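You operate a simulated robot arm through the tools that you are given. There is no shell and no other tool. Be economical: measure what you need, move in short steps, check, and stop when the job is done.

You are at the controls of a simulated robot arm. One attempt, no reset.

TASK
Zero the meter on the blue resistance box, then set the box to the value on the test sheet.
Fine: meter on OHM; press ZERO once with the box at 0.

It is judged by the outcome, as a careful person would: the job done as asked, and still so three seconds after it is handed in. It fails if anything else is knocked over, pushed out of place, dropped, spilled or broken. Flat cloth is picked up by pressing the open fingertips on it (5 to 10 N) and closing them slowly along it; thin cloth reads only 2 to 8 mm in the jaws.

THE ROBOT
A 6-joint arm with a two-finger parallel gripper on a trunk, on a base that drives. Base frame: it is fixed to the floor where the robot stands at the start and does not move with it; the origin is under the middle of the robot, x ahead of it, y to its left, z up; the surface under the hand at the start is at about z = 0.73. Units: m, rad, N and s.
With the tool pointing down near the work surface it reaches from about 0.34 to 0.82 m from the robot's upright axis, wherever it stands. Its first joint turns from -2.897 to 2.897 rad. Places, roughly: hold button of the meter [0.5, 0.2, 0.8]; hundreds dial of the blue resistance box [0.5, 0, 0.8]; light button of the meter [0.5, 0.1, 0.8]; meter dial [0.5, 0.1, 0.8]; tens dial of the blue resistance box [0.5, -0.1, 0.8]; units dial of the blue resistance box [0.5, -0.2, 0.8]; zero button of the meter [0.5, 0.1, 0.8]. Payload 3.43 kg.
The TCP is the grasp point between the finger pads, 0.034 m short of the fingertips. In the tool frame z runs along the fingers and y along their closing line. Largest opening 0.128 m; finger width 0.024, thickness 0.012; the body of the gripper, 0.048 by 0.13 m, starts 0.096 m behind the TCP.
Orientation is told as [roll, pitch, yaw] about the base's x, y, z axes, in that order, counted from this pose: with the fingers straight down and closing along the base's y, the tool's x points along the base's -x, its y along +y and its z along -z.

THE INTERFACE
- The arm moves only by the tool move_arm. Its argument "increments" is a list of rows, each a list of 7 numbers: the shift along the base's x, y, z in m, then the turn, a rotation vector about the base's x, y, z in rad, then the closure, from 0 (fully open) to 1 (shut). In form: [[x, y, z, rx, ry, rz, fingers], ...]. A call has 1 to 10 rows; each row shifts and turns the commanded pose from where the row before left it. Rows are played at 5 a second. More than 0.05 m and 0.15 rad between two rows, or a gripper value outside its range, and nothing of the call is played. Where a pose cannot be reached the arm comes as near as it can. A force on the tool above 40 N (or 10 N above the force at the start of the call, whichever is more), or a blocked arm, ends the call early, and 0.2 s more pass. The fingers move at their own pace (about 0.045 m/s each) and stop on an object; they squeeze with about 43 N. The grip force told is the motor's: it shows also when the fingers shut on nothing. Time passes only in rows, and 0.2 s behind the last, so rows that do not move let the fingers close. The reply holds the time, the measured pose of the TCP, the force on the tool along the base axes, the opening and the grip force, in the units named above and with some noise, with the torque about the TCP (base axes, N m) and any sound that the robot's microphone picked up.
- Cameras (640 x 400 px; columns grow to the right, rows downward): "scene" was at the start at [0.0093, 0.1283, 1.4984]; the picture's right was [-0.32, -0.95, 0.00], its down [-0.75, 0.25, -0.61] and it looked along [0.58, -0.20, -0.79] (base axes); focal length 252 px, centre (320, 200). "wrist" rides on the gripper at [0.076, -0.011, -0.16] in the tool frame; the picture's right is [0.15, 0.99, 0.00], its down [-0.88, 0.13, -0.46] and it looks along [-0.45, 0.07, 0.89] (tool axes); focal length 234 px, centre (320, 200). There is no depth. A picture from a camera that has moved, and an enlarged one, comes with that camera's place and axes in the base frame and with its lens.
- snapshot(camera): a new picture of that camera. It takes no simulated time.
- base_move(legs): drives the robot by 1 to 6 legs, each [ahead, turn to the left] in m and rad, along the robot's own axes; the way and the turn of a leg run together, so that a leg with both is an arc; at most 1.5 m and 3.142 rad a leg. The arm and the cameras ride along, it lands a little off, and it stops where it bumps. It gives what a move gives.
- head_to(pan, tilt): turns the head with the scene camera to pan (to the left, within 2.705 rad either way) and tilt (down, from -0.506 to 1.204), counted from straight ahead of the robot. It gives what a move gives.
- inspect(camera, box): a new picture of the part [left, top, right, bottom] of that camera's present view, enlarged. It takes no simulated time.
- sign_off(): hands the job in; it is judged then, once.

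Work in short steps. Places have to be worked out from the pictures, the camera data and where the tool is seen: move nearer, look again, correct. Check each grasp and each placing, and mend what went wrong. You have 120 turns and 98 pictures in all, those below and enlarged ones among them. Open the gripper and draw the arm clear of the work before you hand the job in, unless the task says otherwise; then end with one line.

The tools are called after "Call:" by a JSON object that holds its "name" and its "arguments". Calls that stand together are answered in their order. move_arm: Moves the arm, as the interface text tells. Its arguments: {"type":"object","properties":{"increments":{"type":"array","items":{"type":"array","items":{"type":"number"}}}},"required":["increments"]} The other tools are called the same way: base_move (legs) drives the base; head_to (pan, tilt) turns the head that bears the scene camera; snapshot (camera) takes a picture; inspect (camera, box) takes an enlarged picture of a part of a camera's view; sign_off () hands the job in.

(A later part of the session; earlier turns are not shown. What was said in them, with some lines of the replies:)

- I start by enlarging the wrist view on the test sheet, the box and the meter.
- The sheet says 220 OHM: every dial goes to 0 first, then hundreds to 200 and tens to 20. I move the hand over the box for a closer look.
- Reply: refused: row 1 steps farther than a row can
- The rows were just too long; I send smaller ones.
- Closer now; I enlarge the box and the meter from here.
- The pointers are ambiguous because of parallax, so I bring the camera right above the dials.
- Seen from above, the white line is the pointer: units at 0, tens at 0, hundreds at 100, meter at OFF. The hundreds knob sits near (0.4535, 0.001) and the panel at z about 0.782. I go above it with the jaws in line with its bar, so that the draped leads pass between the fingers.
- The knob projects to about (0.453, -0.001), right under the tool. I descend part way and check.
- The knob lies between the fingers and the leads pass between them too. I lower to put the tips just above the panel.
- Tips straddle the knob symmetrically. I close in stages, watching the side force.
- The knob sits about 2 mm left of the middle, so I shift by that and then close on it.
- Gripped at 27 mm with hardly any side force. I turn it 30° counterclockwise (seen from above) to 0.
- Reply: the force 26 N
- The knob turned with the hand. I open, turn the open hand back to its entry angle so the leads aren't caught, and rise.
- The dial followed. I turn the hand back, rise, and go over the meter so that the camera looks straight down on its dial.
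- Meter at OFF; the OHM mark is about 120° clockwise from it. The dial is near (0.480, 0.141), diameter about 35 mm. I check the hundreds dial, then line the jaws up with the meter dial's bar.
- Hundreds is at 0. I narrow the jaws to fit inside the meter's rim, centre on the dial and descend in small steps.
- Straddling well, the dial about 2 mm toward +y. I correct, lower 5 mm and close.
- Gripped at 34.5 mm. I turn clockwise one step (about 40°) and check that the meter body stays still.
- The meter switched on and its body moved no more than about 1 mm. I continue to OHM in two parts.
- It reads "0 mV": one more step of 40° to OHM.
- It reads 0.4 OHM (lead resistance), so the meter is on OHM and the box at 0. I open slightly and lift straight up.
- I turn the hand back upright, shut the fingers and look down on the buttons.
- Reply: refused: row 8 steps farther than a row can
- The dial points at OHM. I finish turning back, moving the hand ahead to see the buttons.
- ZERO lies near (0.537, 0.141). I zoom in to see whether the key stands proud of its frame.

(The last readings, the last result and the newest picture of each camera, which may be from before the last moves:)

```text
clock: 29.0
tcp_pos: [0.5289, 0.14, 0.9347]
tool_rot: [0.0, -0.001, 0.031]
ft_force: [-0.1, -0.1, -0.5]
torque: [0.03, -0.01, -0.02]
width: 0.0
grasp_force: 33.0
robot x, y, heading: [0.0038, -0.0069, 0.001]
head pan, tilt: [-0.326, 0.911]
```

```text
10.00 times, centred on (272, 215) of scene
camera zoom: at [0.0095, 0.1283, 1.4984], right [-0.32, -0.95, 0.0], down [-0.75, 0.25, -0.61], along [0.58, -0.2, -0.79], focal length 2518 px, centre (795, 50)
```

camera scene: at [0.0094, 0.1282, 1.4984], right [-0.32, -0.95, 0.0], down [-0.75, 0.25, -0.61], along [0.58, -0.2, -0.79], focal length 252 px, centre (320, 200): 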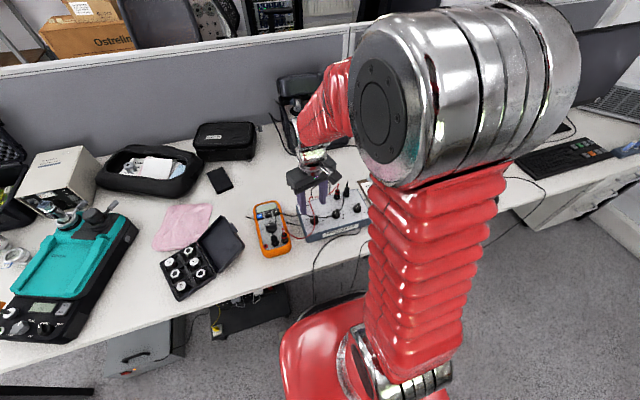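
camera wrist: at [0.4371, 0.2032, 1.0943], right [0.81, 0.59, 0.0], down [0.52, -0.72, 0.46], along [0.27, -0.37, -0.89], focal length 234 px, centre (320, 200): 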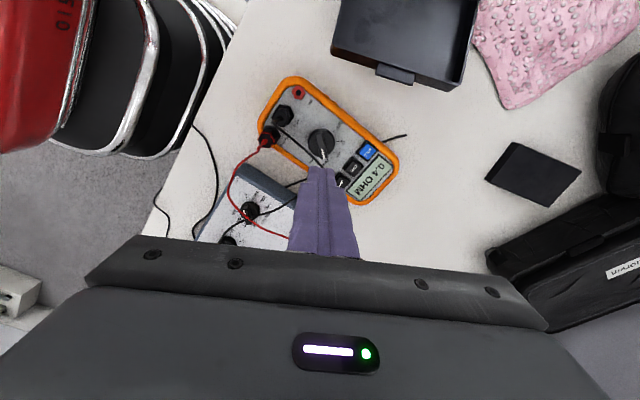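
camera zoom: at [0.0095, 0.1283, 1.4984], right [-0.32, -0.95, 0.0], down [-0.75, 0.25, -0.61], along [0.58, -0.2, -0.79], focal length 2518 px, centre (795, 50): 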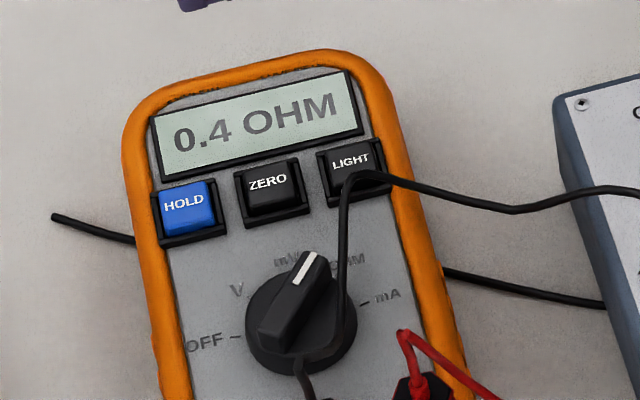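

The key stands a bit proud of its frame. The shut tips are wider than the key, so I lean the hand to press with one fingertip corner, and come down to just above ZERO.

Call:
{"name": "move_arm", "arguments": {"increments": [[0.002, 0, -0.02, 0.0875, -0.0875, 0, 1], [0.002, 0, -0.02, 0.0875, -0.0875, 0, 1], [0.002, 0, -0.02, 0.0875, -0.0875, 0, 1], [0.002, -0.001, -0.02, 0.0875, -0.0875, 0, 1], [0, 0, -0.015, 0, 0, 0, 1], [0, 0, 0, 0, 0, 0, 1]]}}

Call:
{"name": "snapshot", "arguments": {"camera": "wrist"}}

Call:
{"name": "inspect", "arguments": {"camera": "scene", "box": [240, 180, 310, 235]}}

```text
clock: 30.4
tcp_pos: [0.5365, 0.1398, 0.8388]
tool_rot: [0.355, -0.353, -0.036]
ft_force: [0.5, 0.8, 0.4]
torque: [-0.02, 0.02, -0.01]
width: 0.0
grasp_force: 33.0
robot x, y, heading: [-0.001, -0.0069, -0.0]
head pan, tilt: [-0.326, 0.911]
```

```text
56 pictures are left
camera wrist: at [0.4132, 0.0784, 0.9503], right [-0.22, 0.94, 0.27], down [0.66, -0.06, 0.75], along [0.72, 0.35, -0.61], focal length 234 px, centre (320, 200)
```

wrist: 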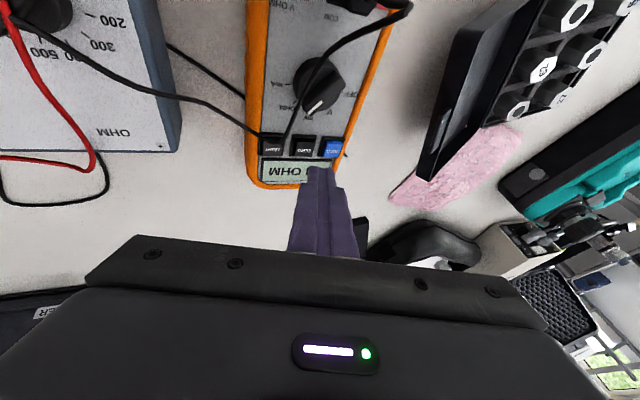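

```text
7.27 times, centred on (275, 208) of scene
camera zoom: at [0.0094, 0.1282, 1.4984], right [-0.32, -0.95, 0.0], down [-0.75, 0.25, -0.61], along [0.58, -0.2, -0.79], focal length 1832 px, centre (647, 146)
```

zoom: 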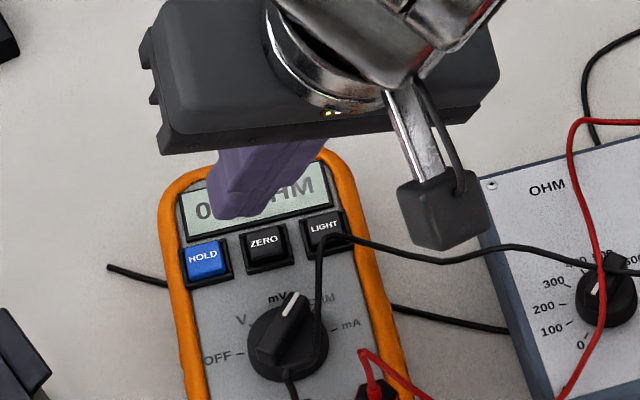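

Same-camera comparison puts the corner about 5 mm to the +y side of the key. I check it in the wrist view.

Call:
{"name": "inspect", "arguments": {"camera": "wrist", "box": [240, 110, 380, 200]}}

```text
4.44 times, centred on (310, 155) of wrist
camera zoom: at [0.4132, 0.0784, 0.9503], right [-0.22, 0.94, 0.27], down [0.66, -0.06, 0.75], along [0.72, 0.35, -0.61], focal length 1041 px, centre (364, 400)
```

zoom: 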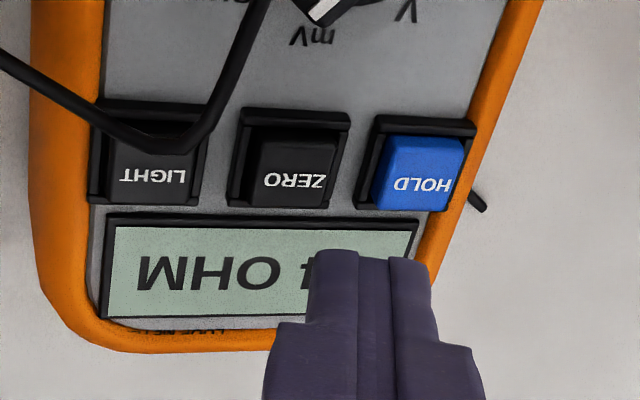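

Both cameras together give the key top at about (0.536, 0.139, 0.786) and the fingertip corner at (0.5465, 0.1445, 0.7975). I shift by the difference and come down 5 mm.

Call:
{"name": "move_arm", "arguments": {"increments": [[-0.0055, -0.003, 0, 0, 0, 0, 1], [-0.005, -0.0025, 0, 0, 0, 0, 1], [0, 0, -0.005, 0, 0, 0, 1], [0, 0, 0, 0, 0, 0, 1]]}}

Call:
{"name": "inspect", "arguments": {"camera": "wrist", "box": [240, 110, 380, 200]}}

Call:
{"name": "inspect", "arguments": {"camera": "scene", "box": [245, 195, 300, 235]}}

```text
clock: 31.4
tcp_pos: [0.5261, 0.1355, 0.8357]
tool_rot: [0.353, -0.352, -0.033]
ft_force: [-0.4, -0.8, 0.7]
torque: [0.0, 0.01, -0.04]
width: 0.0
grasp_force: 33.6
robot x, y, heading: [0.0013, -0.005, 0.0]
head pan, tilt: [-0.326, 0.911]
```

```text
4.44 times, centred on (310, 155) of wrist
camera zoom: at [0.4031, 0.0734, 0.9463], right [-0.22, 0.94, 0.27], down [0.66, -0.06, 0.75], along [0.72, 0.35, -0.61], focal length 1041 px, centre (364, 400)
```

zoom: 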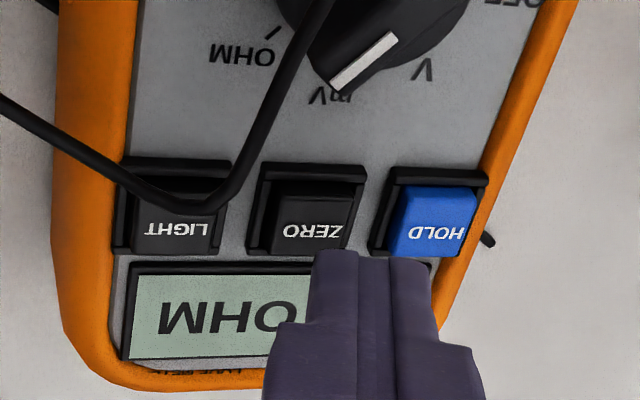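

```text
10.00 times, centred on (272, 215) of scene
camera zoom: at [0.0094, 0.1282, 1.4984], right [-0.32, -0.95, 0.0], down [-0.75, 0.25, -0.61], along [0.58, -0.2, -0.79], focal length 2518 px, centre (795, 50)
```

zoom: 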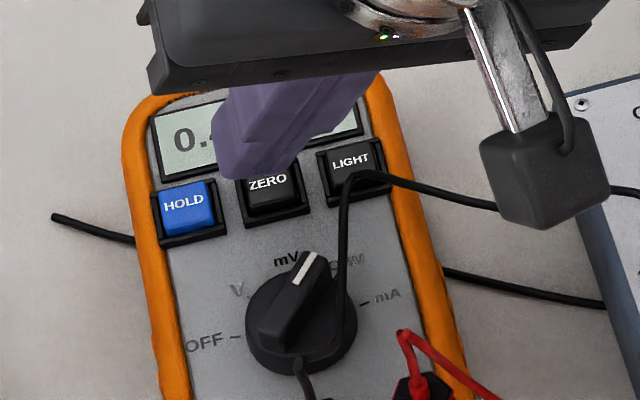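

The corner should come down onto the middle of the ZERO key. I press in small steps, watching force and sound.

Call:
{"name": "move_arm", "arguments": {"increments": [[0, 0, -0.002, 0, 0, 0, 1], [0, 0, -0.002, 0, 0, 0, 1], [0, 0, -0.002, 0, 0, 0, 1], [0, 0, 0, 0, 0, 0, 1]]}}

Call:
{"name": "inspect", "arguments": {"camera": "wrist", "box": [240, 110, 380, 200]}}

```text
clock: 32.4
tcp_pos: [0.5266, 0.1348, 0.8304]
tool_rot: [0.352, -0.353, -0.037]
ft_force: [1.3, -0.5, -0.1]
torque: [0.0, -0.01, 0.0]
width: 0.0
grasp_force: 32.9
robot x, y, heading: [0.0029, -0.0051, -0.0]
head pan, tilt: [-0.326, 0.911]
```

```text
4.44 times, centred on (310, 155) of wrist
camera zoom: at [0.4028, 0.0734, 0.9398], right [-0.22, 0.94, 0.27], down [0.66, -0.06, 0.75], along [0.72, 0.35, -0.61], focal length 1041 px, centre (364, 400)
```

zoom: 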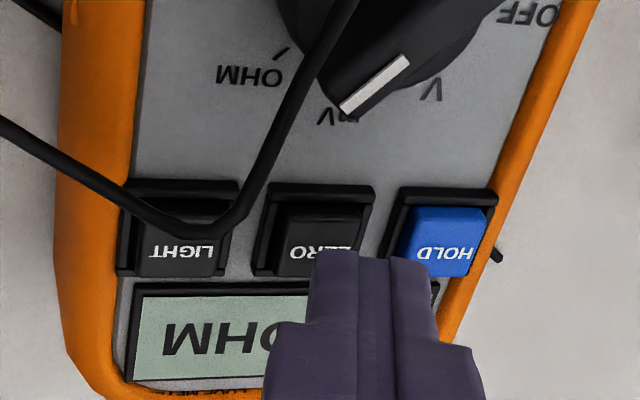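

Nearly touching, on the key. I go on down in 1.5 mm steps.

Call:
{"name": "move_arm", "arguments": {"increments": [[0, 0.001, -0.0015, 0, 0, 0, 1], [0, 0, -0.0015, 0, 0, 0, 1], [0, 0, 0, 0, 0, 0, 1]]}}

Call:
{"name": "inspect", "arguments": {"camera": "scene", "box": [245, 195, 300, 235]}}

Call:
{"name": "inspect", "arguments": {"camera": "wrist", "box": [240, 110, 380, 200]}}

```text
clock: 33.2
tcp_pos: [0.5258, 0.1354, 0.8266]
tool_rot: [0.355, -0.352, -0.036]
ft_force: [0.0, -0.1, 0.4]
torque: [0.03, -0.01, -0.01]
width: 0.0001
grasp_force: 32.6
robot x, y, heading: [0.0025, -0.0076, -0.004]
head pan, tilt: [-0.326, 0.911]
```

```text
10.00 times, centred on (272, 215) of scene
camera zoom: at [0.0094, 0.1282, 1.4984], right [-0.32, -0.95, 0.0], down [-0.75, 0.25, -0.61], along [0.58, -0.2, -0.79], focal length 2518 px, centre (795, 50)
```

zoom: 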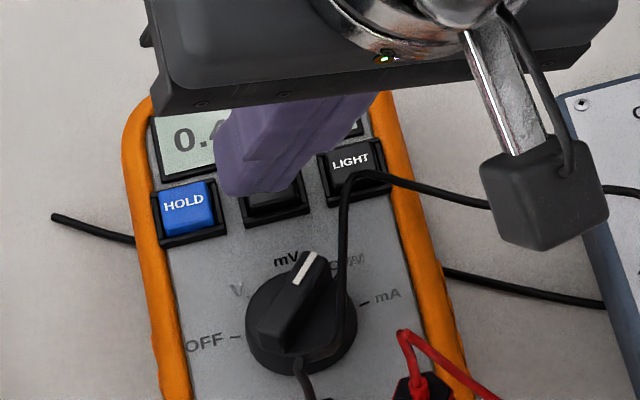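

```text
4.44 times, centred on (310, 155) of wrist
camera zoom: at [0.4026, 0.0744, 0.9372], right [-0.22, 0.94, 0.27], down [0.66, -0.06, 0.75], along [0.72, 0.35, -0.61], focal length 1041 px, centre (364, 400)
```

zoom: 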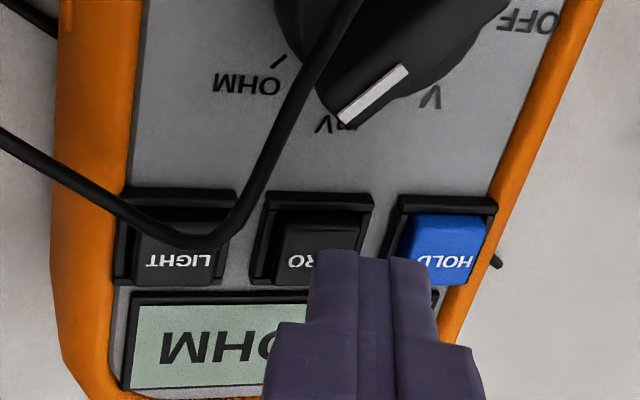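

No contact yet. I shift 2 mm away from HOLD for margin and keep pressing.

Call:
{"name": "move_arm", "arguments": {"increments": [[0, -0.002, 0, 0, 0, 0, 1], [0, 0, -0.0015, 0, 0, 0, 1], [0, 0, -0.0015, 0, 0, 0, 1], [0, 0, 0, 0, 0, 0, 1]]}}

Call:
{"name": "inspect", "arguments": {"camera": "scene", "box": [245, 195, 300, 235]}}

```text
clock: 34.2
tcp_pos: [0.5265, 0.1351, 0.8239]
tool_rot: [0.354, -0.355, -0.035]
ft_force: [-1.0, 0.2, -0.9]
torque: [0.0, -0.04, -0.01]
width: 0.0001
grasp_force: 32.6
robot x, y, heading: [0.0003, -0.0063, 0.002]
head pan, tilt: [-0.326, 0.911]
```

```text
10.00 times, centred on (272, 215) of scene
camera zoom: at [0.0094, 0.1282, 1.4984], right [-0.32, -0.95, 0.0], down [-0.75, 0.25, -0.61], along [0.58, -0.2, -0.79], focal length 2518 px, centre (795, 50)
```

zoom: 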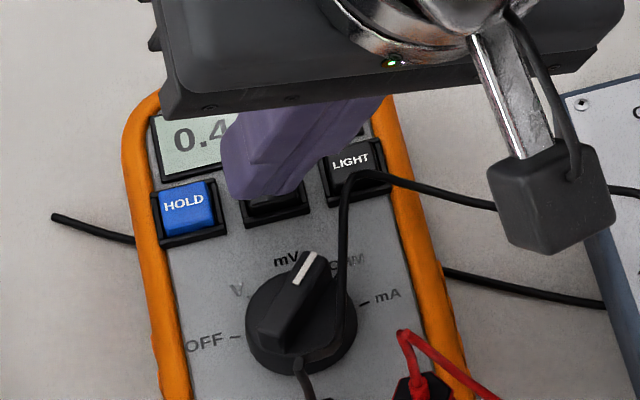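

Still free; two more small steps.

Call:
{"name": "move_arm", "arguments": {"increments": [[0, 0, -0.0015, 0, 0, 0, 1], [0, 0, -0.001, 0, 0, 0, 1], [0, 0, 0, 0, 0, 0, 1]]}}

Call:
{"name": "inspect", "arguments": {"camera": "wrist", "box": [240, 110, 380, 200]}}

```text
clock: 35.0
tcp_pos: [0.5274, 0.1352, 0.821]
tool_rot: [0.354, -0.353, -0.036]
ft_force: [0.7, 0.0, 0.1]
torque: [-0.03, -0.01, -0.02]
width: 0.0
grasp_force: 33.3
robot x, y, heading: [-0.0015, -0.0061, 0.004]
head pan, tilt: [-0.326, 0.911]
```

```text
4.44 times, centred on (310, 155) of wrist
camera zoom: at [0.4032, 0.0724, 0.9312], right [-0.22, 0.94, 0.27], down [0.66, -0.06, 0.75], along [0.72, 0.35, -0.61], focal length 1041 px, centre (364, 400)
```

zoom: 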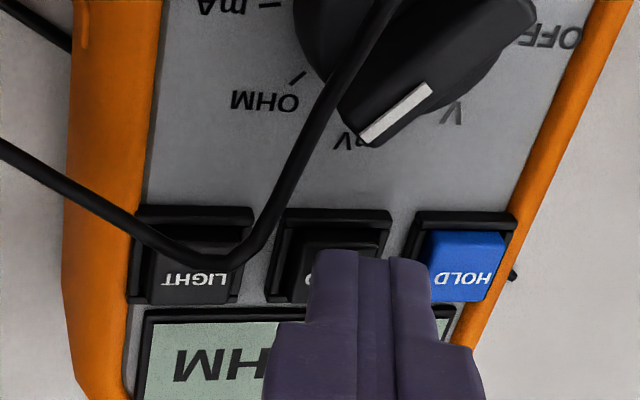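

The corner is drifting toward the dial side of the key, so I shift 4 mm in +x and step down more.

Call:
{"name": "move_arm", "arguments": {"increments": [[0.004, 0, 0, 0, 0, 0, 1], [0, 0, -0.0015, 0, 0, 0, 1], [0, 0, 0, 0, 0, 0, 1]]}}

Call:
{"name": "inspect", "arguments": {"camera": "wrist", "box": [240, 110, 380, 200]}}

Call:
{"name": "inspect", "arguments": {"camera": "scene", "box": [245, 195, 300, 235]}}

```text
clock: 35.8
tcp_pos: [0.5297, 0.1335, 0.8197]
tool_rot: [0.354, -0.353, -0.034]
ft_force: [0.8, 0.2, 0.3]
torque: [0.01, -0.03, 0.0]
width: 0.0
grasp_force: 33.3
robot x, y, heading: [-0.0032, -0.0083, -0.003]
head pan, tilt: [-0.326, 0.911]
```

```text
4.44 times, centred on (310, 155) of wrist
camera zoom: at [0.407, 0.0721, 0.9299], right [-0.22, 0.94, 0.27], down [0.66, -0.06, 0.75], along [0.72, 0.35, -0.61], focal length 1041 px, centre (364, 400)
```

zoom: 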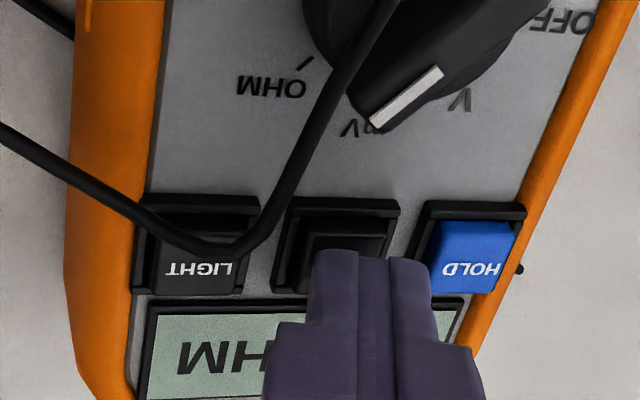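

```text
10.00 times, centred on (272, 215) of scene
camera zoom: at [0.0094, 0.1282, 1.4984], right [-0.32, -0.95, 0.0], down [-0.75, 0.25, -0.61], along [0.58, -0.2, -0.79], focal length 2518 px, centre (795, 50)
```

zoom: 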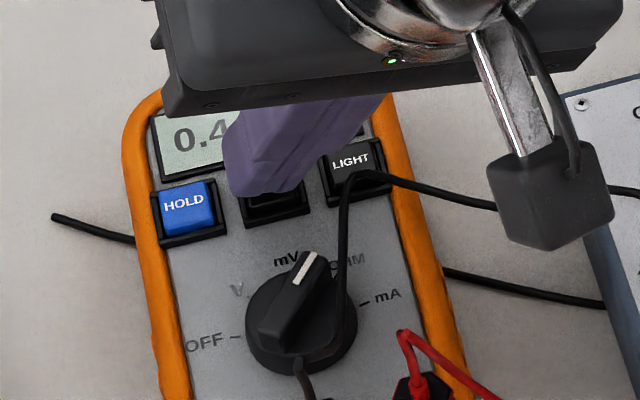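

The corner is over the -y edge of the key in both views. I shift 4 mm back in +y and continue down.

Call:
{"name": "move_arm", "arguments": {"increments": [[0, 0.004, 0, 0, 0, 0, 1], [0, 0, -0.001, 0, 0, 0, 1], [0, 0, -0.001, 0, 0, 0, 1], [0, 0, 0, 0, 0, 0, 1]]}}

Call:
{"name": "inspect", "arguments": {"camera": "wrist", "box": [240, 110, 380, 200]}}

```text
clock: 36.8
tcp_pos: [0.5303, 0.1383, 0.8173]
tool_rot: [0.355, -0.352, -0.035]
ft_force: [0.5, 0.0, 1.5]
torque: [0.02, 0.0, -0.02]
width: 0.0001
grasp_force: 33.0
robot x, y, heading: [0.0014, -0.0037, -0.004]
head pan, tilt: [-0.326, 0.911]
```

```text
4.44 times, centred on (310, 155) of wrist
camera zoom: at [0.407, 0.0765, 0.9281], right [-0.22, 0.94, 0.27], down [0.66, -0.06, 0.75], along [0.72, 0.35, -0.61], focal length 1041 px, centre (364, 400)
```

zoom: 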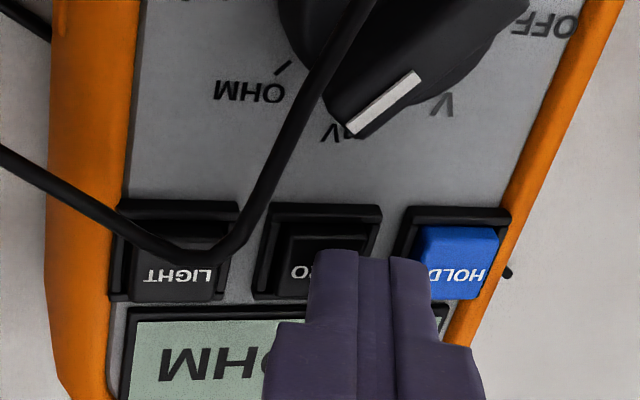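

A first hint of contact (1.5 N). I press on 1 mm at a time.

Call:
{"name": "move_arm", "arguments": {"increments": [[0, 0, -0.001, 0, 0, 0, 1], [0, 0, 0, 0, 0, 0, 1]]}}

Call:
{"name": "inspect", "arguments": {"camera": "scene", "box": [245, 195, 300, 235]}}

```text
clock: 37.4
tcp_pos: [0.5295, 0.1382, 0.8174]
tool_rot: [0.355, -0.352, -0.035]
ft_force: [0.8, -0.3, 3.1]
torque: [-0.01, -0.02, -0.01]
width: 0.0
grasp_force: 32.7
robot x, y, heading: [-0.0033, -0.0036, -0.001]
head pan, tilt: [-0.326, 0.911]
heard: click
```

```text
10.00 times, centred on (272, 215) of scene
camera zoom: at [0.0094, 0.1282, 1.4984], right [-0.32, -0.95, 0.0], down [-0.75, 0.25, -0.61], along [0.58, -0.2, -0.79], focal length 2518 px, centre (795, 50)
```

zoom: 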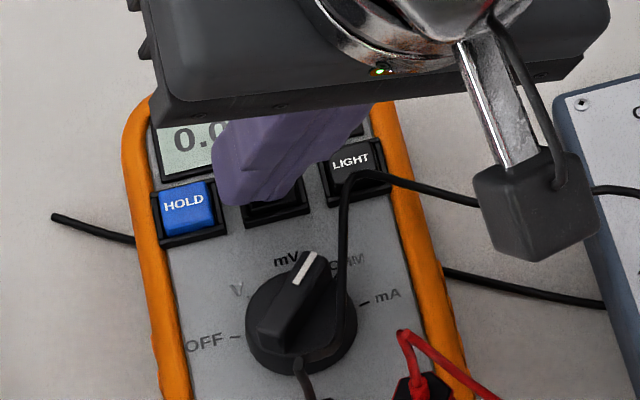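

A click, and the display changed from 0.4 to 0.0. I lift straight off and straighten the hand.

Call:
{"name": "move_arm", "arguments": {"increments": [[0, 0, 0.015, 0, 0, 0, 1], [0, 0, 0.03, 0, 0, 0, 1], [0, 0, 0.03, 0, 0, 0, 1], [0, 0, 0.03, -0.0875, 0.0875, 0, 1], [0, 0, 0.01, -0.0875, 0.0875, 0, 1], [0, 0, 0, -0.0875, 0.0875, 0, 1], [0, 0, 0, -0.0875, 0.0875, 0, 1], [0, 0, 0, 0, 0, 0, 1]]}}

Call:
{"name": "inspect", "arguments": {"camera": "scene", "box": [230, 180, 380, 260]}}

```text
clock: 39.2
tcp_pos: [0.5298, 0.1371, 0.931]
tool_rot: [-0.001, -0.001, 0.029]
ft_force: [-0.2, -1.1, 0.2]
torque: [0.0, 0.02, -0.01]
width: 0.0001
grasp_force: 33.0
robot x, y, heading: [-0.0022, -0.0075, 0.003]
head pan, tilt: [-0.326, 0.911]
```

```text
4.27 times, centred on (305, 220) of scene
camera zoom: at [0.0094, 0.1282, 1.4984], right [-0.32, -0.95, 0.0], down [-0.75, 0.25, -0.61], along [0.58, -0.2, -0.79], focal length 1074 px, centre (384, 115)
```

zoom: 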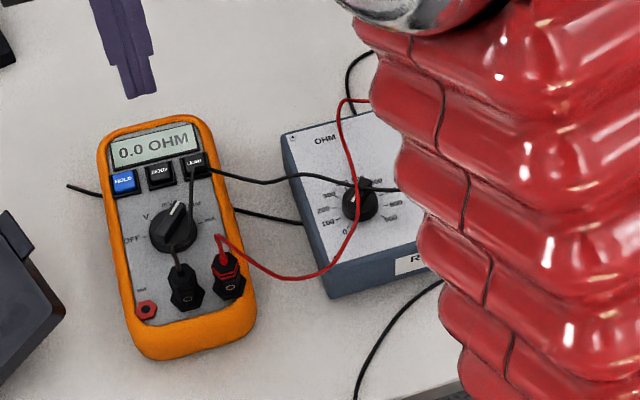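

The meter reads 0.0 OHM. Now the hundreds dial: I go above it at 45° yaw, in line with its pointer at 0.

Call:
{"name": "move_arm", "arguments": {"increments": [[-0.0125, -0.0235, 0, 0, 0, 0.126, 0.58], [-0.0125, -0.0235, 0, 0, 0, 0.126, 0.58], [-0.0125, -0.0235, 0, 0, 0, 0.126, 0.58], [-0.0125, -0.0235, 0, 0, 0, 0.126, 0.58], [-0.0125, -0.0235, 0, 0, 0, 0.126, 0.58], [-0.0125, -0.0225, -0.02, 0, 0, 0.126, 0.58], [0, 0, -0.03, 0, 0, 0, 0.58], [0, 0, -0.02, 0, 0, 0, 0.58], [0, 0, 0, 0, 0, 0, 0.58]]}}

Call:
{"name": "inspect", "arguments": {"camera": "wrist", "box": [220, 120, 420, 245]}}

```text
clock: 41.2
tcp_pos: [0.454, -0.0022, 0.8615]
tool_rot: [0.001, 0.0, 0.785]
ft_force: [-0.5, 0.7, 0.5]
torque: [-0.02, -0.04, -0.01]
width: 0.0536
grasp_force: 0.1
robot x, y, heading: [0.0008, -0.0063, 0.005]
head pan, tilt: [-0.326, 0.911]
```

```text
3.20 times, centred on (320, 182) of wrist
camera zoom: at [0.4091, -0.0632, 1.0209], right [-0.8, 0.6, 0.0], down [0.53, 0.71, 0.46], along [0.27, 0.37, -0.89], focal length 749 px, centre (320, 256)
```

zoom: 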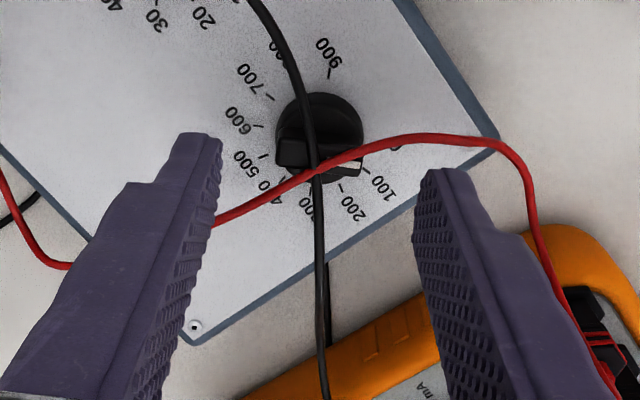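

The red lead would lie under the right fingertip at this angle. So I descend at the earlier entry angle and rotate the open hand at depth, as was free of contact before.

Call:
{"name": "move_arm", "arguments": {"increments": [[0, 0, 0, 0, 0, -0.131, 0.58], [0, 0, 0, 0, 0, -0.131, 0.58], [0, 0, 0, 0, 0, -0.131, 0.58], [0, 0, 0, 0, 0, -0.131, 0.58], [0.001, 0, -0.015, 0, 0, 0, 0.58], [0, 0, -0.015, 0, 0, 0, 0.58], [0, 0, -0.008, 0, 0, 0, 0.58], [0, 0, 0, 0, 0, 0, 0.58]]}}

Call:
{"name": "move_arm", "arguments": {"increments": [[0, 0, 0, 0, 0, 0.131, 0.58], [0, 0, 0, 0, 0, 0.131, 0.58], [0, 0, 0, 0, 0, 0.131, 0.58], [0, 0, 0, 0, 0, 0.131, 0.58], [0, 0, 0, 0, 0, 0, 0.58]]}}

Call:
{"name": "inspect", "arguments": {"camera": "wrist", "box": [220, 120, 420, 245]}}

```text
clock: 43.0
tcp_pos: [0.4569, -0.0034, 0.8236]
tool_rot: [0.0, 0.0, 0.258]
ft_force: [-0.1, 1.5, -0.2]
torque: [0.0, 0.0, 0.04]
width: 0.0537
grasp_force: 0.1
robot x, y, heading: [-0.0001, -0.0088, 0.006]
head pan, tilt: [-0.326, 0.911]
```

```text
clock: 44.2
tcp_pos: [0.4572, -0.0025, 0.8238]
tool_rot: [0.0, 0.0, 0.785]
ft_force: [-0.3, 0.1, -0.3]
torque: [0.0, 0.02, -0.01]
width: 0.0539
grasp_force: 0.0
robot x, y, heading: [0.0015, -0.0028, 0.0]
head pan, tilt: [-0.326, 0.911]
```

```text
3.20 times, centred on (320, 182) of wrist
camera zoom: at [0.4114, -0.0637, 0.9829], right [-0.8, 0.6, 0.0], down [0.53, 0.71, 0.46], along [0.27, 0.37, -0.89], focal length 749 px, centre (320, 256)
```

zoom: 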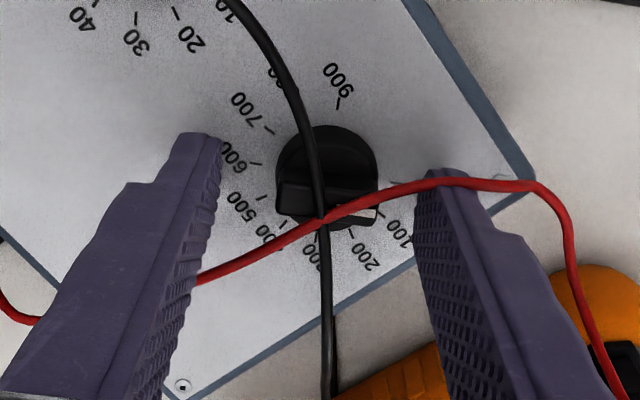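

Slightly off along the closing line, so I shift 2 mm and close on the knob.

Call:
{"name": "move_arm", "arguments": {"increments": [[-0.0018, 0.0013, 0, 0, 0, 0, 0.66], [0, 0, 0, 0, 0, 0, 0.72], [0, 0, 0, 0, 0, 0, 0.76], [0, 0, 0, 0, 0, 0, 0.8], [0, 0, 0, 0, 0, 0, 0.9], [0, 0, 0, 0, 0, 0, 0.9]]}}

Call:
{"name": "inspect", "arguments": {"camera": "wrist", "box": [220, 120, 420, 245]}}

```text
clock: 45.6
tcp_pos: [0.455, -0.0011, 0.8239]
tool_rot: [-0.001, -0.001, 0.785]
ft_force: [1.4, -4.8, 0.1]
torque: [-0.15, -0.08, 0.02]
width: 0.0266
grasp_force: 43.1
robot x, y, heading: [0.001, -0.0022, 0.003]
head pan, tilt: [-0.326, 0.911]
```

```text
3.20 times, centred on (320, 182) of wrist
camera zoom: at [0.4099, -0.0624, 0.9838], right [-0.8, 0.6, 0.0], down [0.53, 0.71, 0.46], along [0.27, 0.37, -0.89], focal length 749 px, centre (320, 256)
```

zoom: 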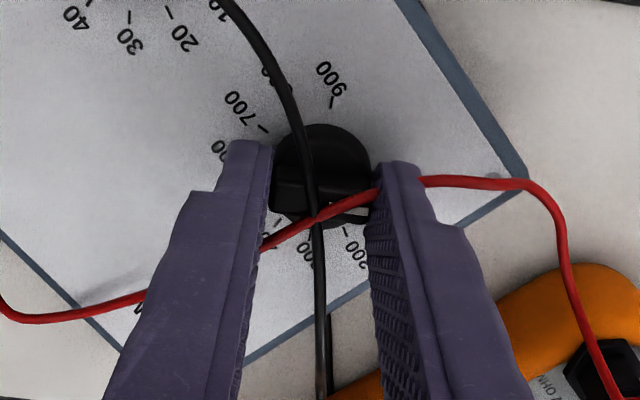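

Gripped at 26.6 mm. I turn 60° clockwise, two steps, to 200.

Call:
{"name": "move_arm", "arguments": {"increments": [[0, 0, 0, 0, 0, -0.105, 0.9], [0, 0, 0, 0, 0, -0.105, 0.9], [0, 0, 0, 0, 0, -0.105, 0.9], [0, 0, 0, 0, 0, -0.105, 0.9], [0, 0, 0, 0, 0, -0.105, 0.9], [0, 0, 0, 0, 0, -0.105, 0.9], [0, 0, 0, 0, 0, -0.105, 0.9], [0, 0, 0, 0, 0, -0.105, 0.9], [0, 0, 0, 0, 0, -0.105, 0.9], [0, 0, 0, 0, 0, -0.102, 0.9]]}}

Call:
{"name": "inspect", "arguments": {"camera": "scene", "box": [230, 180, 380, 260]}}

Call:
{"name": "inspect", "arguments": {"camera": "wrist", "box": [220, 120, 420, 245]}}

```text
clock: 47.5
tcp_pos: [0.4561, -0.0009, 0.8227]
tool_rot: [0.0, -0.002, -0.078]
ft_force: [-2.5, -3.2, -0.1]
torque: [-0.18, -0.52, 0.01]
width: 0.027
grasp_force: 43.5
robot x, y, heading: [-0.0001, -0.0019, 0.002]
head pan, tilt: [-0.326, 0.911]
stopped in row 9: the force on the tool passed its limit at 41 N (the readings are from after the stop); the commanded pose is now the measured one
```

```text
4.27 times, centred on (305, 220) of scene
camera zoom: at [0.0094, 0.1282, 1.4984], right [-0.32, -0.95, 0.0], down [-0.75, 0.25, -0.61], along [0.58, -0.2, -0.79], focal length 1074 px, centre (384, 115)
```

zoom: 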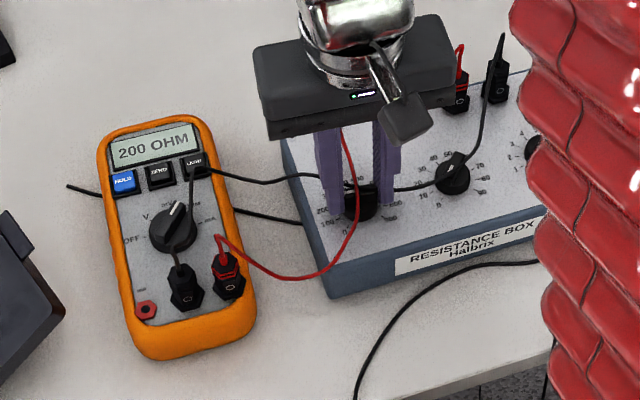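

```text
3.20 times, centred on (320, 182) of wrist
camera zoom: at [0.3789, -0.0065, 0.9837], right [-0.07, 1.0, 0.0], down [0.89, 0.06, 0.46], along [0.46, 0.03, -0.89], focal length 749 px, centre (320, 256)
```

zoom: 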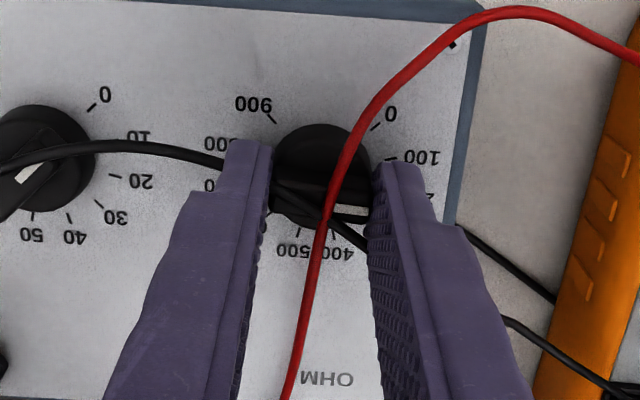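

The meter reads 200 OHM, the force trip came with the detent. I finish the last 10° gently so the knob sits in its detent, then release.

Call:
{"name": "move_arm", "arguments": {"increments": [[0, 0, 0, 0, 0, -0.06, 0.9], [0, 0, 0, 0, 0, -0.06, 0.9], [0, 0, 0, 0, 0, -0.05, 0.9], [0, 0, 0, 0, 0, 0, 0.9]]}}

Call:
{"name": "move_arm", "arguments": {"increments": [[0, 0, 0, 0, 0, 0, 0.6], [0, 0, 0, 0, 0, 0, 0.6], [0, 0, 0.02, 0, 0, 0, 0.6], [0, 0, 0.035, 0, 0, 0, 0.6], [0, 0, 0.035, 0, 0, 0, 0.6], [0, 0, 0.01, 0, 0, 0, 0.6], [0, 0, 0, 0, 0, 0, 0.6]]}}

Call:
{"name": "inspect", "arguments": {"camera": "scene", "box": [230, 180, 380, 260]}}

Call:
{"name": "inspect", "arguments": {"camera": "wrist", "box": [200, 90, 400, 215]}}

```text
clock: 48.5
tcp_pos: [0.4557, -0.0013, 0.8246]
tool_rot: [0.0, -0.003, -0.25]
ft_force: [-0.5, 0.8, 0.0]
torque: [0.07, 0.11, -0.01]
width: 0.0267
grasp_force: 43.1
robot x, y, heading: [0.0022, -0.0023, -0.003]
head pan, tilt: [-0.326, 0.911]
```

```text
clock: 50.1
tcp_pos: [0.456, -0.0023, 0.9246]
tool_rot: [0.0, -0.002, -0.246]
ft_force: [-0.1, -0.4, -0.1]
torque: [-0.02, -0.01, 0.01]
width: 0.0514
grasp_force: 0.1
robot x, y, heading: [-0.0005, -0.0063, -0.003]
head pan, tilt: [-0.326, 0.911]
```

```text
4.27 times, centred on (305, 220) of scene
camera zoom: at [0.0094, 0.1282, 1.4984], right [-0.32, -0.95, 0.0], down [-0.75, 0.25, -0.61], along [0.58, -0.2, -0.79], focal length 1074 px, centre (384, 115)
```

zoom: 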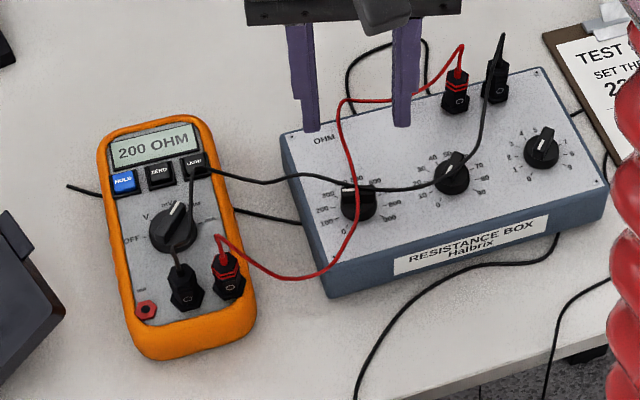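

```text
3.20 times, centred on (300, 152) of wrist
camera zoom: at [0.3803, 0.0064, 1.0844], right [0.1, 0.99, 0.0], down [0.88, -0.09, 0.46], along [0.46, -0.05, -0.89], focal length 749 px, centre (384, 352)
```

zoom: 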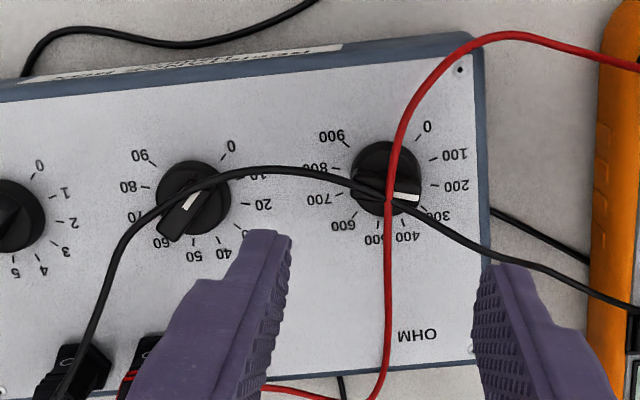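

Hundreds is at 200. Now the tens dial near (0.455, -0.081), with the same approach at 45° yaw.

Call:
{"name": "move_arm", "arguments": {"increments": [[0, -0.01, 0, 0, 0, 0.129, 0.58], [0, -0.01, 0, 0, 0, 0.129, 0.58], [0, -0.01, 0, 0, 0, 0.129, 0.58], [0, -0.01, 0, 0, 0, 0.129, 0.58], [0, -0.01, 0, 0, 0, 0.129, 0.58], [0, -0.01, 0, 0, 0, 0.129, 0.58], [0, -0.01, -0.02, 0, 0, 0.129, 0.58], [0, -0.009, -0.02, 0, 0, 0.128, 0.58], [0, 0, -0.02, 0, 0, 0, 0.58], [0, 0, 0, 0, 0, 0, 0.58]]}}

Call:
{"name": "inspect", "arguments": {"camera": "wrist", "box": [220, 120, 420, 245]}}

Call:
{"name": "inspect", "arguments": {"camera": "scene", "box": [270, 150, 410, 250]}}

```text
clock: 52.3
tcp_pos: [0.4554, -0.0788, 0.864]
tool_rot: [0.0, -0.002, 0.783]
ft_force: [0.9, -0.3, 0.8]
torque: [-0.01, 0.02, 0.03]
width: 0.0535
grasp_force: 0.0
robot x, y, heading: [0.002, -0.0029, -0.001]
head pan, tilt: [-0.326, 0.911]
```

```text
3.20 times, centred on (320, 182) of wrist
camera zoom: at [0.4093, -0.141, 1.0236], right [-0.8, 0.6, 0.0], down [0.53, 0.71, 0.46], along [0.27, 0.37, -0.89], focal length 749 px, centre (320, 256)
```

zoom: 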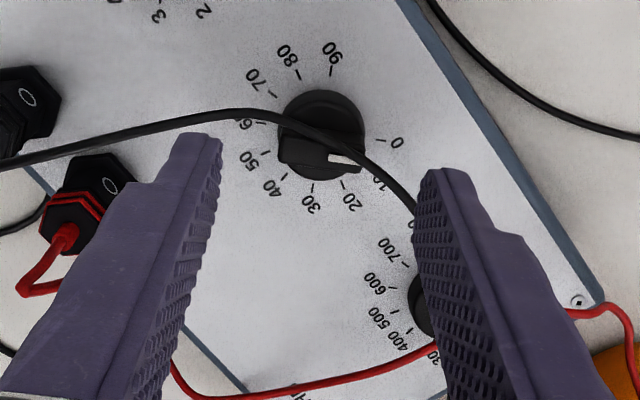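

```text
4.00 times, centred on (340, 200) of scene
camera zoom: at [0.0094, 0.1282, 1.4984], right [-0.32, -0.95, 0.0], down [-0.75, 0.25, -0.61], along [0.58, -0.2, -0.79], focal length 1007 px, centre (240, 200)
```

zoom: 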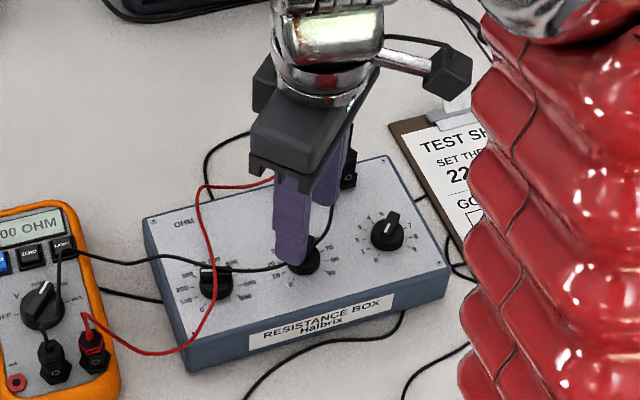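

Placement matches the hundreds approach. I descend to the same height with the force watched.

Call:
{"name": "move_arm", "arguments": {"increments": [[0, 0, -0.012, 0, 0, 0, 0.58], [0, 0, -0.012, 0, 0, 0, 0.58], [0, 0, -0.01, 0, 0, 0, 0.58], [0, 0, -0.005, 0, 0, 0, 0.58], [0, 0, 0, 0, 0, 0, 0.58]]}}

Call:
{"name": "inspect", "arguments": {"camera": "wrist", "box": [220, 120, 420, 245]}}

```text
clock: 53.5
tcp_pos: [0.4553, -0.0806, 0.8251]
tool_rot: [0.0, -0.001, 0.781]
ft_force: [0.4, 0.4, -0.5]
torque: [0.01, -0.03, -0.03]
width: 0.0536
grasp_force: 0.2
robot x, y, heading: [-0.0012, -0.0066, -0.001]
head pan, tilt: [-0.326, 0.911]
```

```text
3.20 times, centred on (320, 182) of wrist
camera zoom: at [0.4093, -0.1415, 0.9849], right [-0.8, 0.6, 0.0], down [0.53, 0.71, 0.46], along [0.27, 0.37, -0.89], focal length 749 px, centre (320, 256)
```

zoom: 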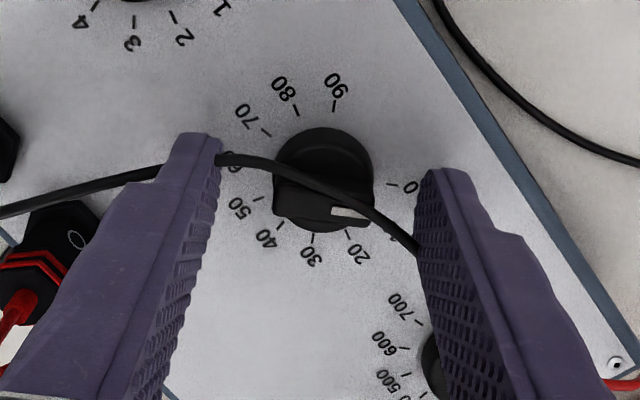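

No contact force. I centre by about 1 mm and close.

Call:
{"name": "move_arm", "arguments": {"increments": [[-0.0012, 0.0009, -0.001, 0, 0, 0, 0.66], [0, 0, 0, 0, 0, 0, 0.72], [0, 0, 0, 0, 0, 0, 0.76], [0, 0, 0, 0, 0, 0, 0.8], [0, 0, 0, 0, 0, 0, 0.9], [0, 0, 0, 0, 0, 0, 0.9]]}}

Call:
{"name": "move_arm", "arguments": {"increments": [[0, 0, 0, 0, 0, -0.08, 0.9], [0, 0, 0, 0, 0, -0.08, 0.9], [0, 0, 0, 0, 0, -0.08, 0.9], [0, 0, 0, 0, 0, -0.08, 0.9], [0, 0, 0, 0, 0, -0.08, 0.9], [0, 0, 0, 0, 0, -0.08, 0.9], [0, 0, 0, 0, 0, -0.044, 0.9], [0, 0, 0, 0, 0, 0, 0.9]]}}

Call:
{"name": "inspect", "arguments": {"camera": "scene", "box": [230, 160, 390, 260]}}

```text
clock: 54.9
tcp_pos: [0.4543, -0.0792, 0.8243]
tool_rot: [-0.001, -0.002, 0.781]
ft_force: [2.4, -3.3, 0.4]
torque: [-0.14, -0.09, -0.03]
width: 0.0269
grasp_force: 42.7
robot x, y, heading: [0.0009, -0.0062, 0.001]
head pan, tilt: [-0.326, 0.911]
```

```text
clock: 56.7
tcp_pos: [0.4531, -0.0794, 0.8252]
tool_rot: [-0.001, -0.001, 0.258]
ft_force: [-1.8, 0.0, 5.2]
torque: [0.1, -0.24, 0.0]
width: 0.0272
grasp_force: 43.1
robot x, y, heading: [0.0014, -0.0059, 0.0]
head pan, tilt: [-0.326, 0.911]
```

```text
4.00 times, centred on (310, 210) of scene
camera zoom: at [0.0092, 0.1282, 1.4984], right [-0.32, -0.95, 0.0], down [-0.75, 0.25, -0.61], along [0.58, -0.2, -0.79], focal length 1007 px, centre (360, 160)
```

zoom: 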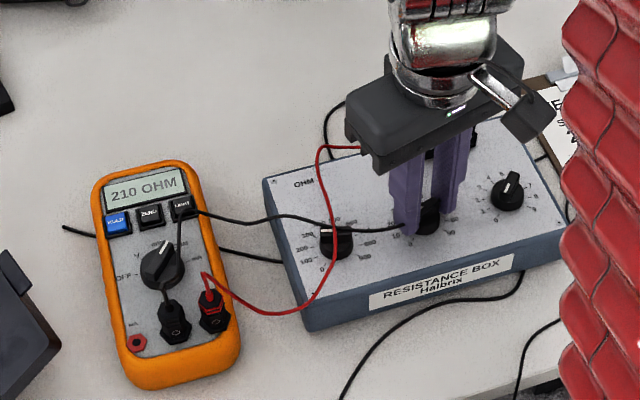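

It reads 210 OHM; one more step of 30°.

Call:
{"name": "move_arm", "arguments": {"increments": [[0, 0, 0, 0, 0, -0.08, 0.9], [0, 0, 0, 0, 0, -0.08, 0.9], [0, 0, 0, 0, 0, -0.08, 0.9], [0, 0, 0, 0, 0, -0.08, 0.9], [0, 0, 0, 0, 0, -0.08, 0.9], [0, 0, 0, 0, 0, -0.08, 0.9], [0, 0, 0, 0, 0, -0.04, 0.9], [0, 0, 0, 0, 0, 0, 0.9]]}}

Call:
{"name": "inspect", "arguments": {"camera": "scene", "box": [230, 160, 390, 260]}}

```text
clock: 58.5
tcp_pos: [0.4536, -0.0781, 0.824]
tool_rot: [0.0, -0.003, -0.262]
ft_force: [3.3, 22.4, 16.7]
torque: [0.8, -0.13, 0.0]
width: 0.0268
grasp_force: 42.4
robot x, y, heading: [0.002, -0.0051, -0.003]
head pan, tilt: [-0.326, 0.911]
```

```text
4.00 times, centred on (310, 210) of scene
camera zoom: at [0.0092, 0.1287, 1.4983], right [-0.32, -0.95, 0.0], down [-0.75, 0.25, -0.61], along [0.58, -0.2, -0.79], focal length 1007 px, centre (360, 160)
```

zoom: 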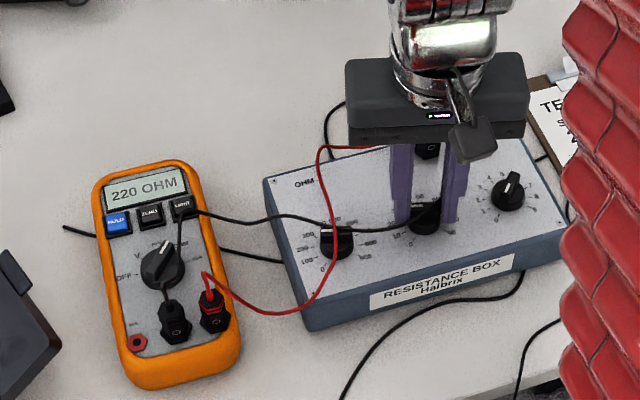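

The meter reads 220 OHM. I release and lift clear.

Call:
{"name": "move_arm", "arguments": {"increments": [[0, 0, 0, 0, 0, 0, 0.58], [0, 0, 0, 0, 0, 0, 0.58], [0, 0, 0, 0, 0, 0, 0.58], [0, 0, 0.02, 0, 0, 0, 0.58], [0, 0, 0.035, 0, 0, 0, 0.58], [0, 0, 0.035, 0, 0, 0, 0.58], [0.03, 0, 0.035, 0, 0, 0, 0.4], [0.03, 0, 0.035, 0, 0, 0, 0.2], [0.03, 0, 0.035, 0, 0, 0, 0], [0, 0, 0, 0, 0, 0, 0]]}}

Call:
{"name": "snapshot", "arguments": {"camera": "wrist"}}

Call:
{"name": "inspect", "arguments": {"camera": "wrist", "box": [180, 50, 380, 175]}}

Call:
{"name": "inspect", "arguments": {"camera": "scene", "box": [230, 160, 390, 260]}}

```text
clock: 60.7
tcp_pos: [0.5445, -0.0795, 1.019]
tool_rot: [0.0, -0.001, -0.263]
ft_force: [-0.2, 0.7, 0.2]
torque: [-0.02, -0.01, 0.0]
width: 0.1279
grasp_force: 0.1
robot x, y, heading: [0.0013, -0.0054, -0.001]
head pan, tilt: [-0.326, 0.911]
```

```text
29 pictures are left
camera wrist: at [0.4683, -0.0704, 1.1785], right [0.11, 0.99, 0.0], down [0.88, -0.1, 0.46], along [0.45, -0.05, -0.89], focal length 234 px, centre (320, 200)
```

wrist: 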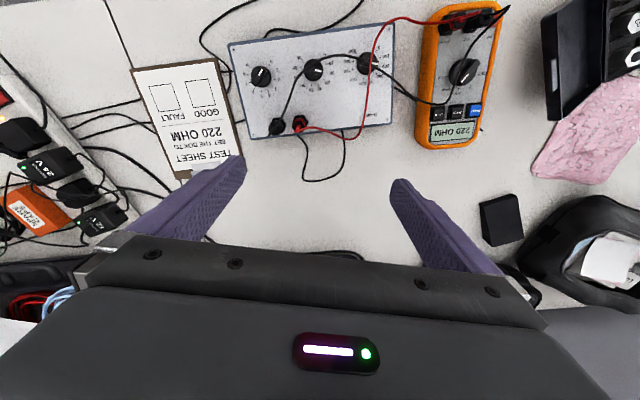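

```text
3.20 times, centred on (280, 112) of wrist
camera zoom: at [0.4683, -0.0704, 1.1785], right [0.11, 0.99, 0.0], down [0.88, -0.1, 0.46], along [0.45, -0.05, -0.89], focal length 749 px, centre (448, 480)
```

zoom: 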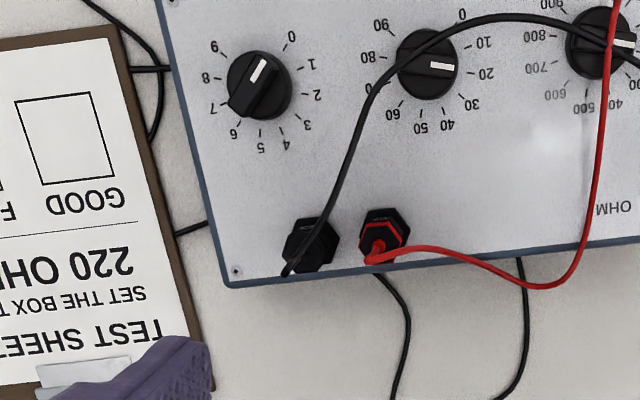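

```text
4.00 times, centred on (310, 210) of scene
camera zoom: at [0.0094, 0.1282, 1.4984], right [-0.32, -0.95, 0.0], down [-0.75, 0.25, -0.61], along [0.58, -0.2, -0.79], focal length 1007 px, centre (360, 160)
```

zoom: 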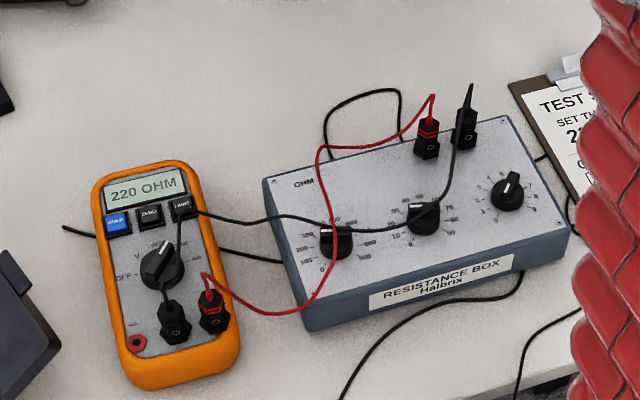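

The dials stand at 200, 20 and 0, the meter reads 220 OHM, the gripper is open and the arm is clear, so I hand the job in.

Call:
{"name": "sign_off", "arguments": {}}

```text
The job is handed in.
```

The meter is on OHM and was zeroed once with the box at 0 (0.4 OHM became 0.0 OHM). The blue box is now set to the sheet's 220 OHM, which the meter confirms.
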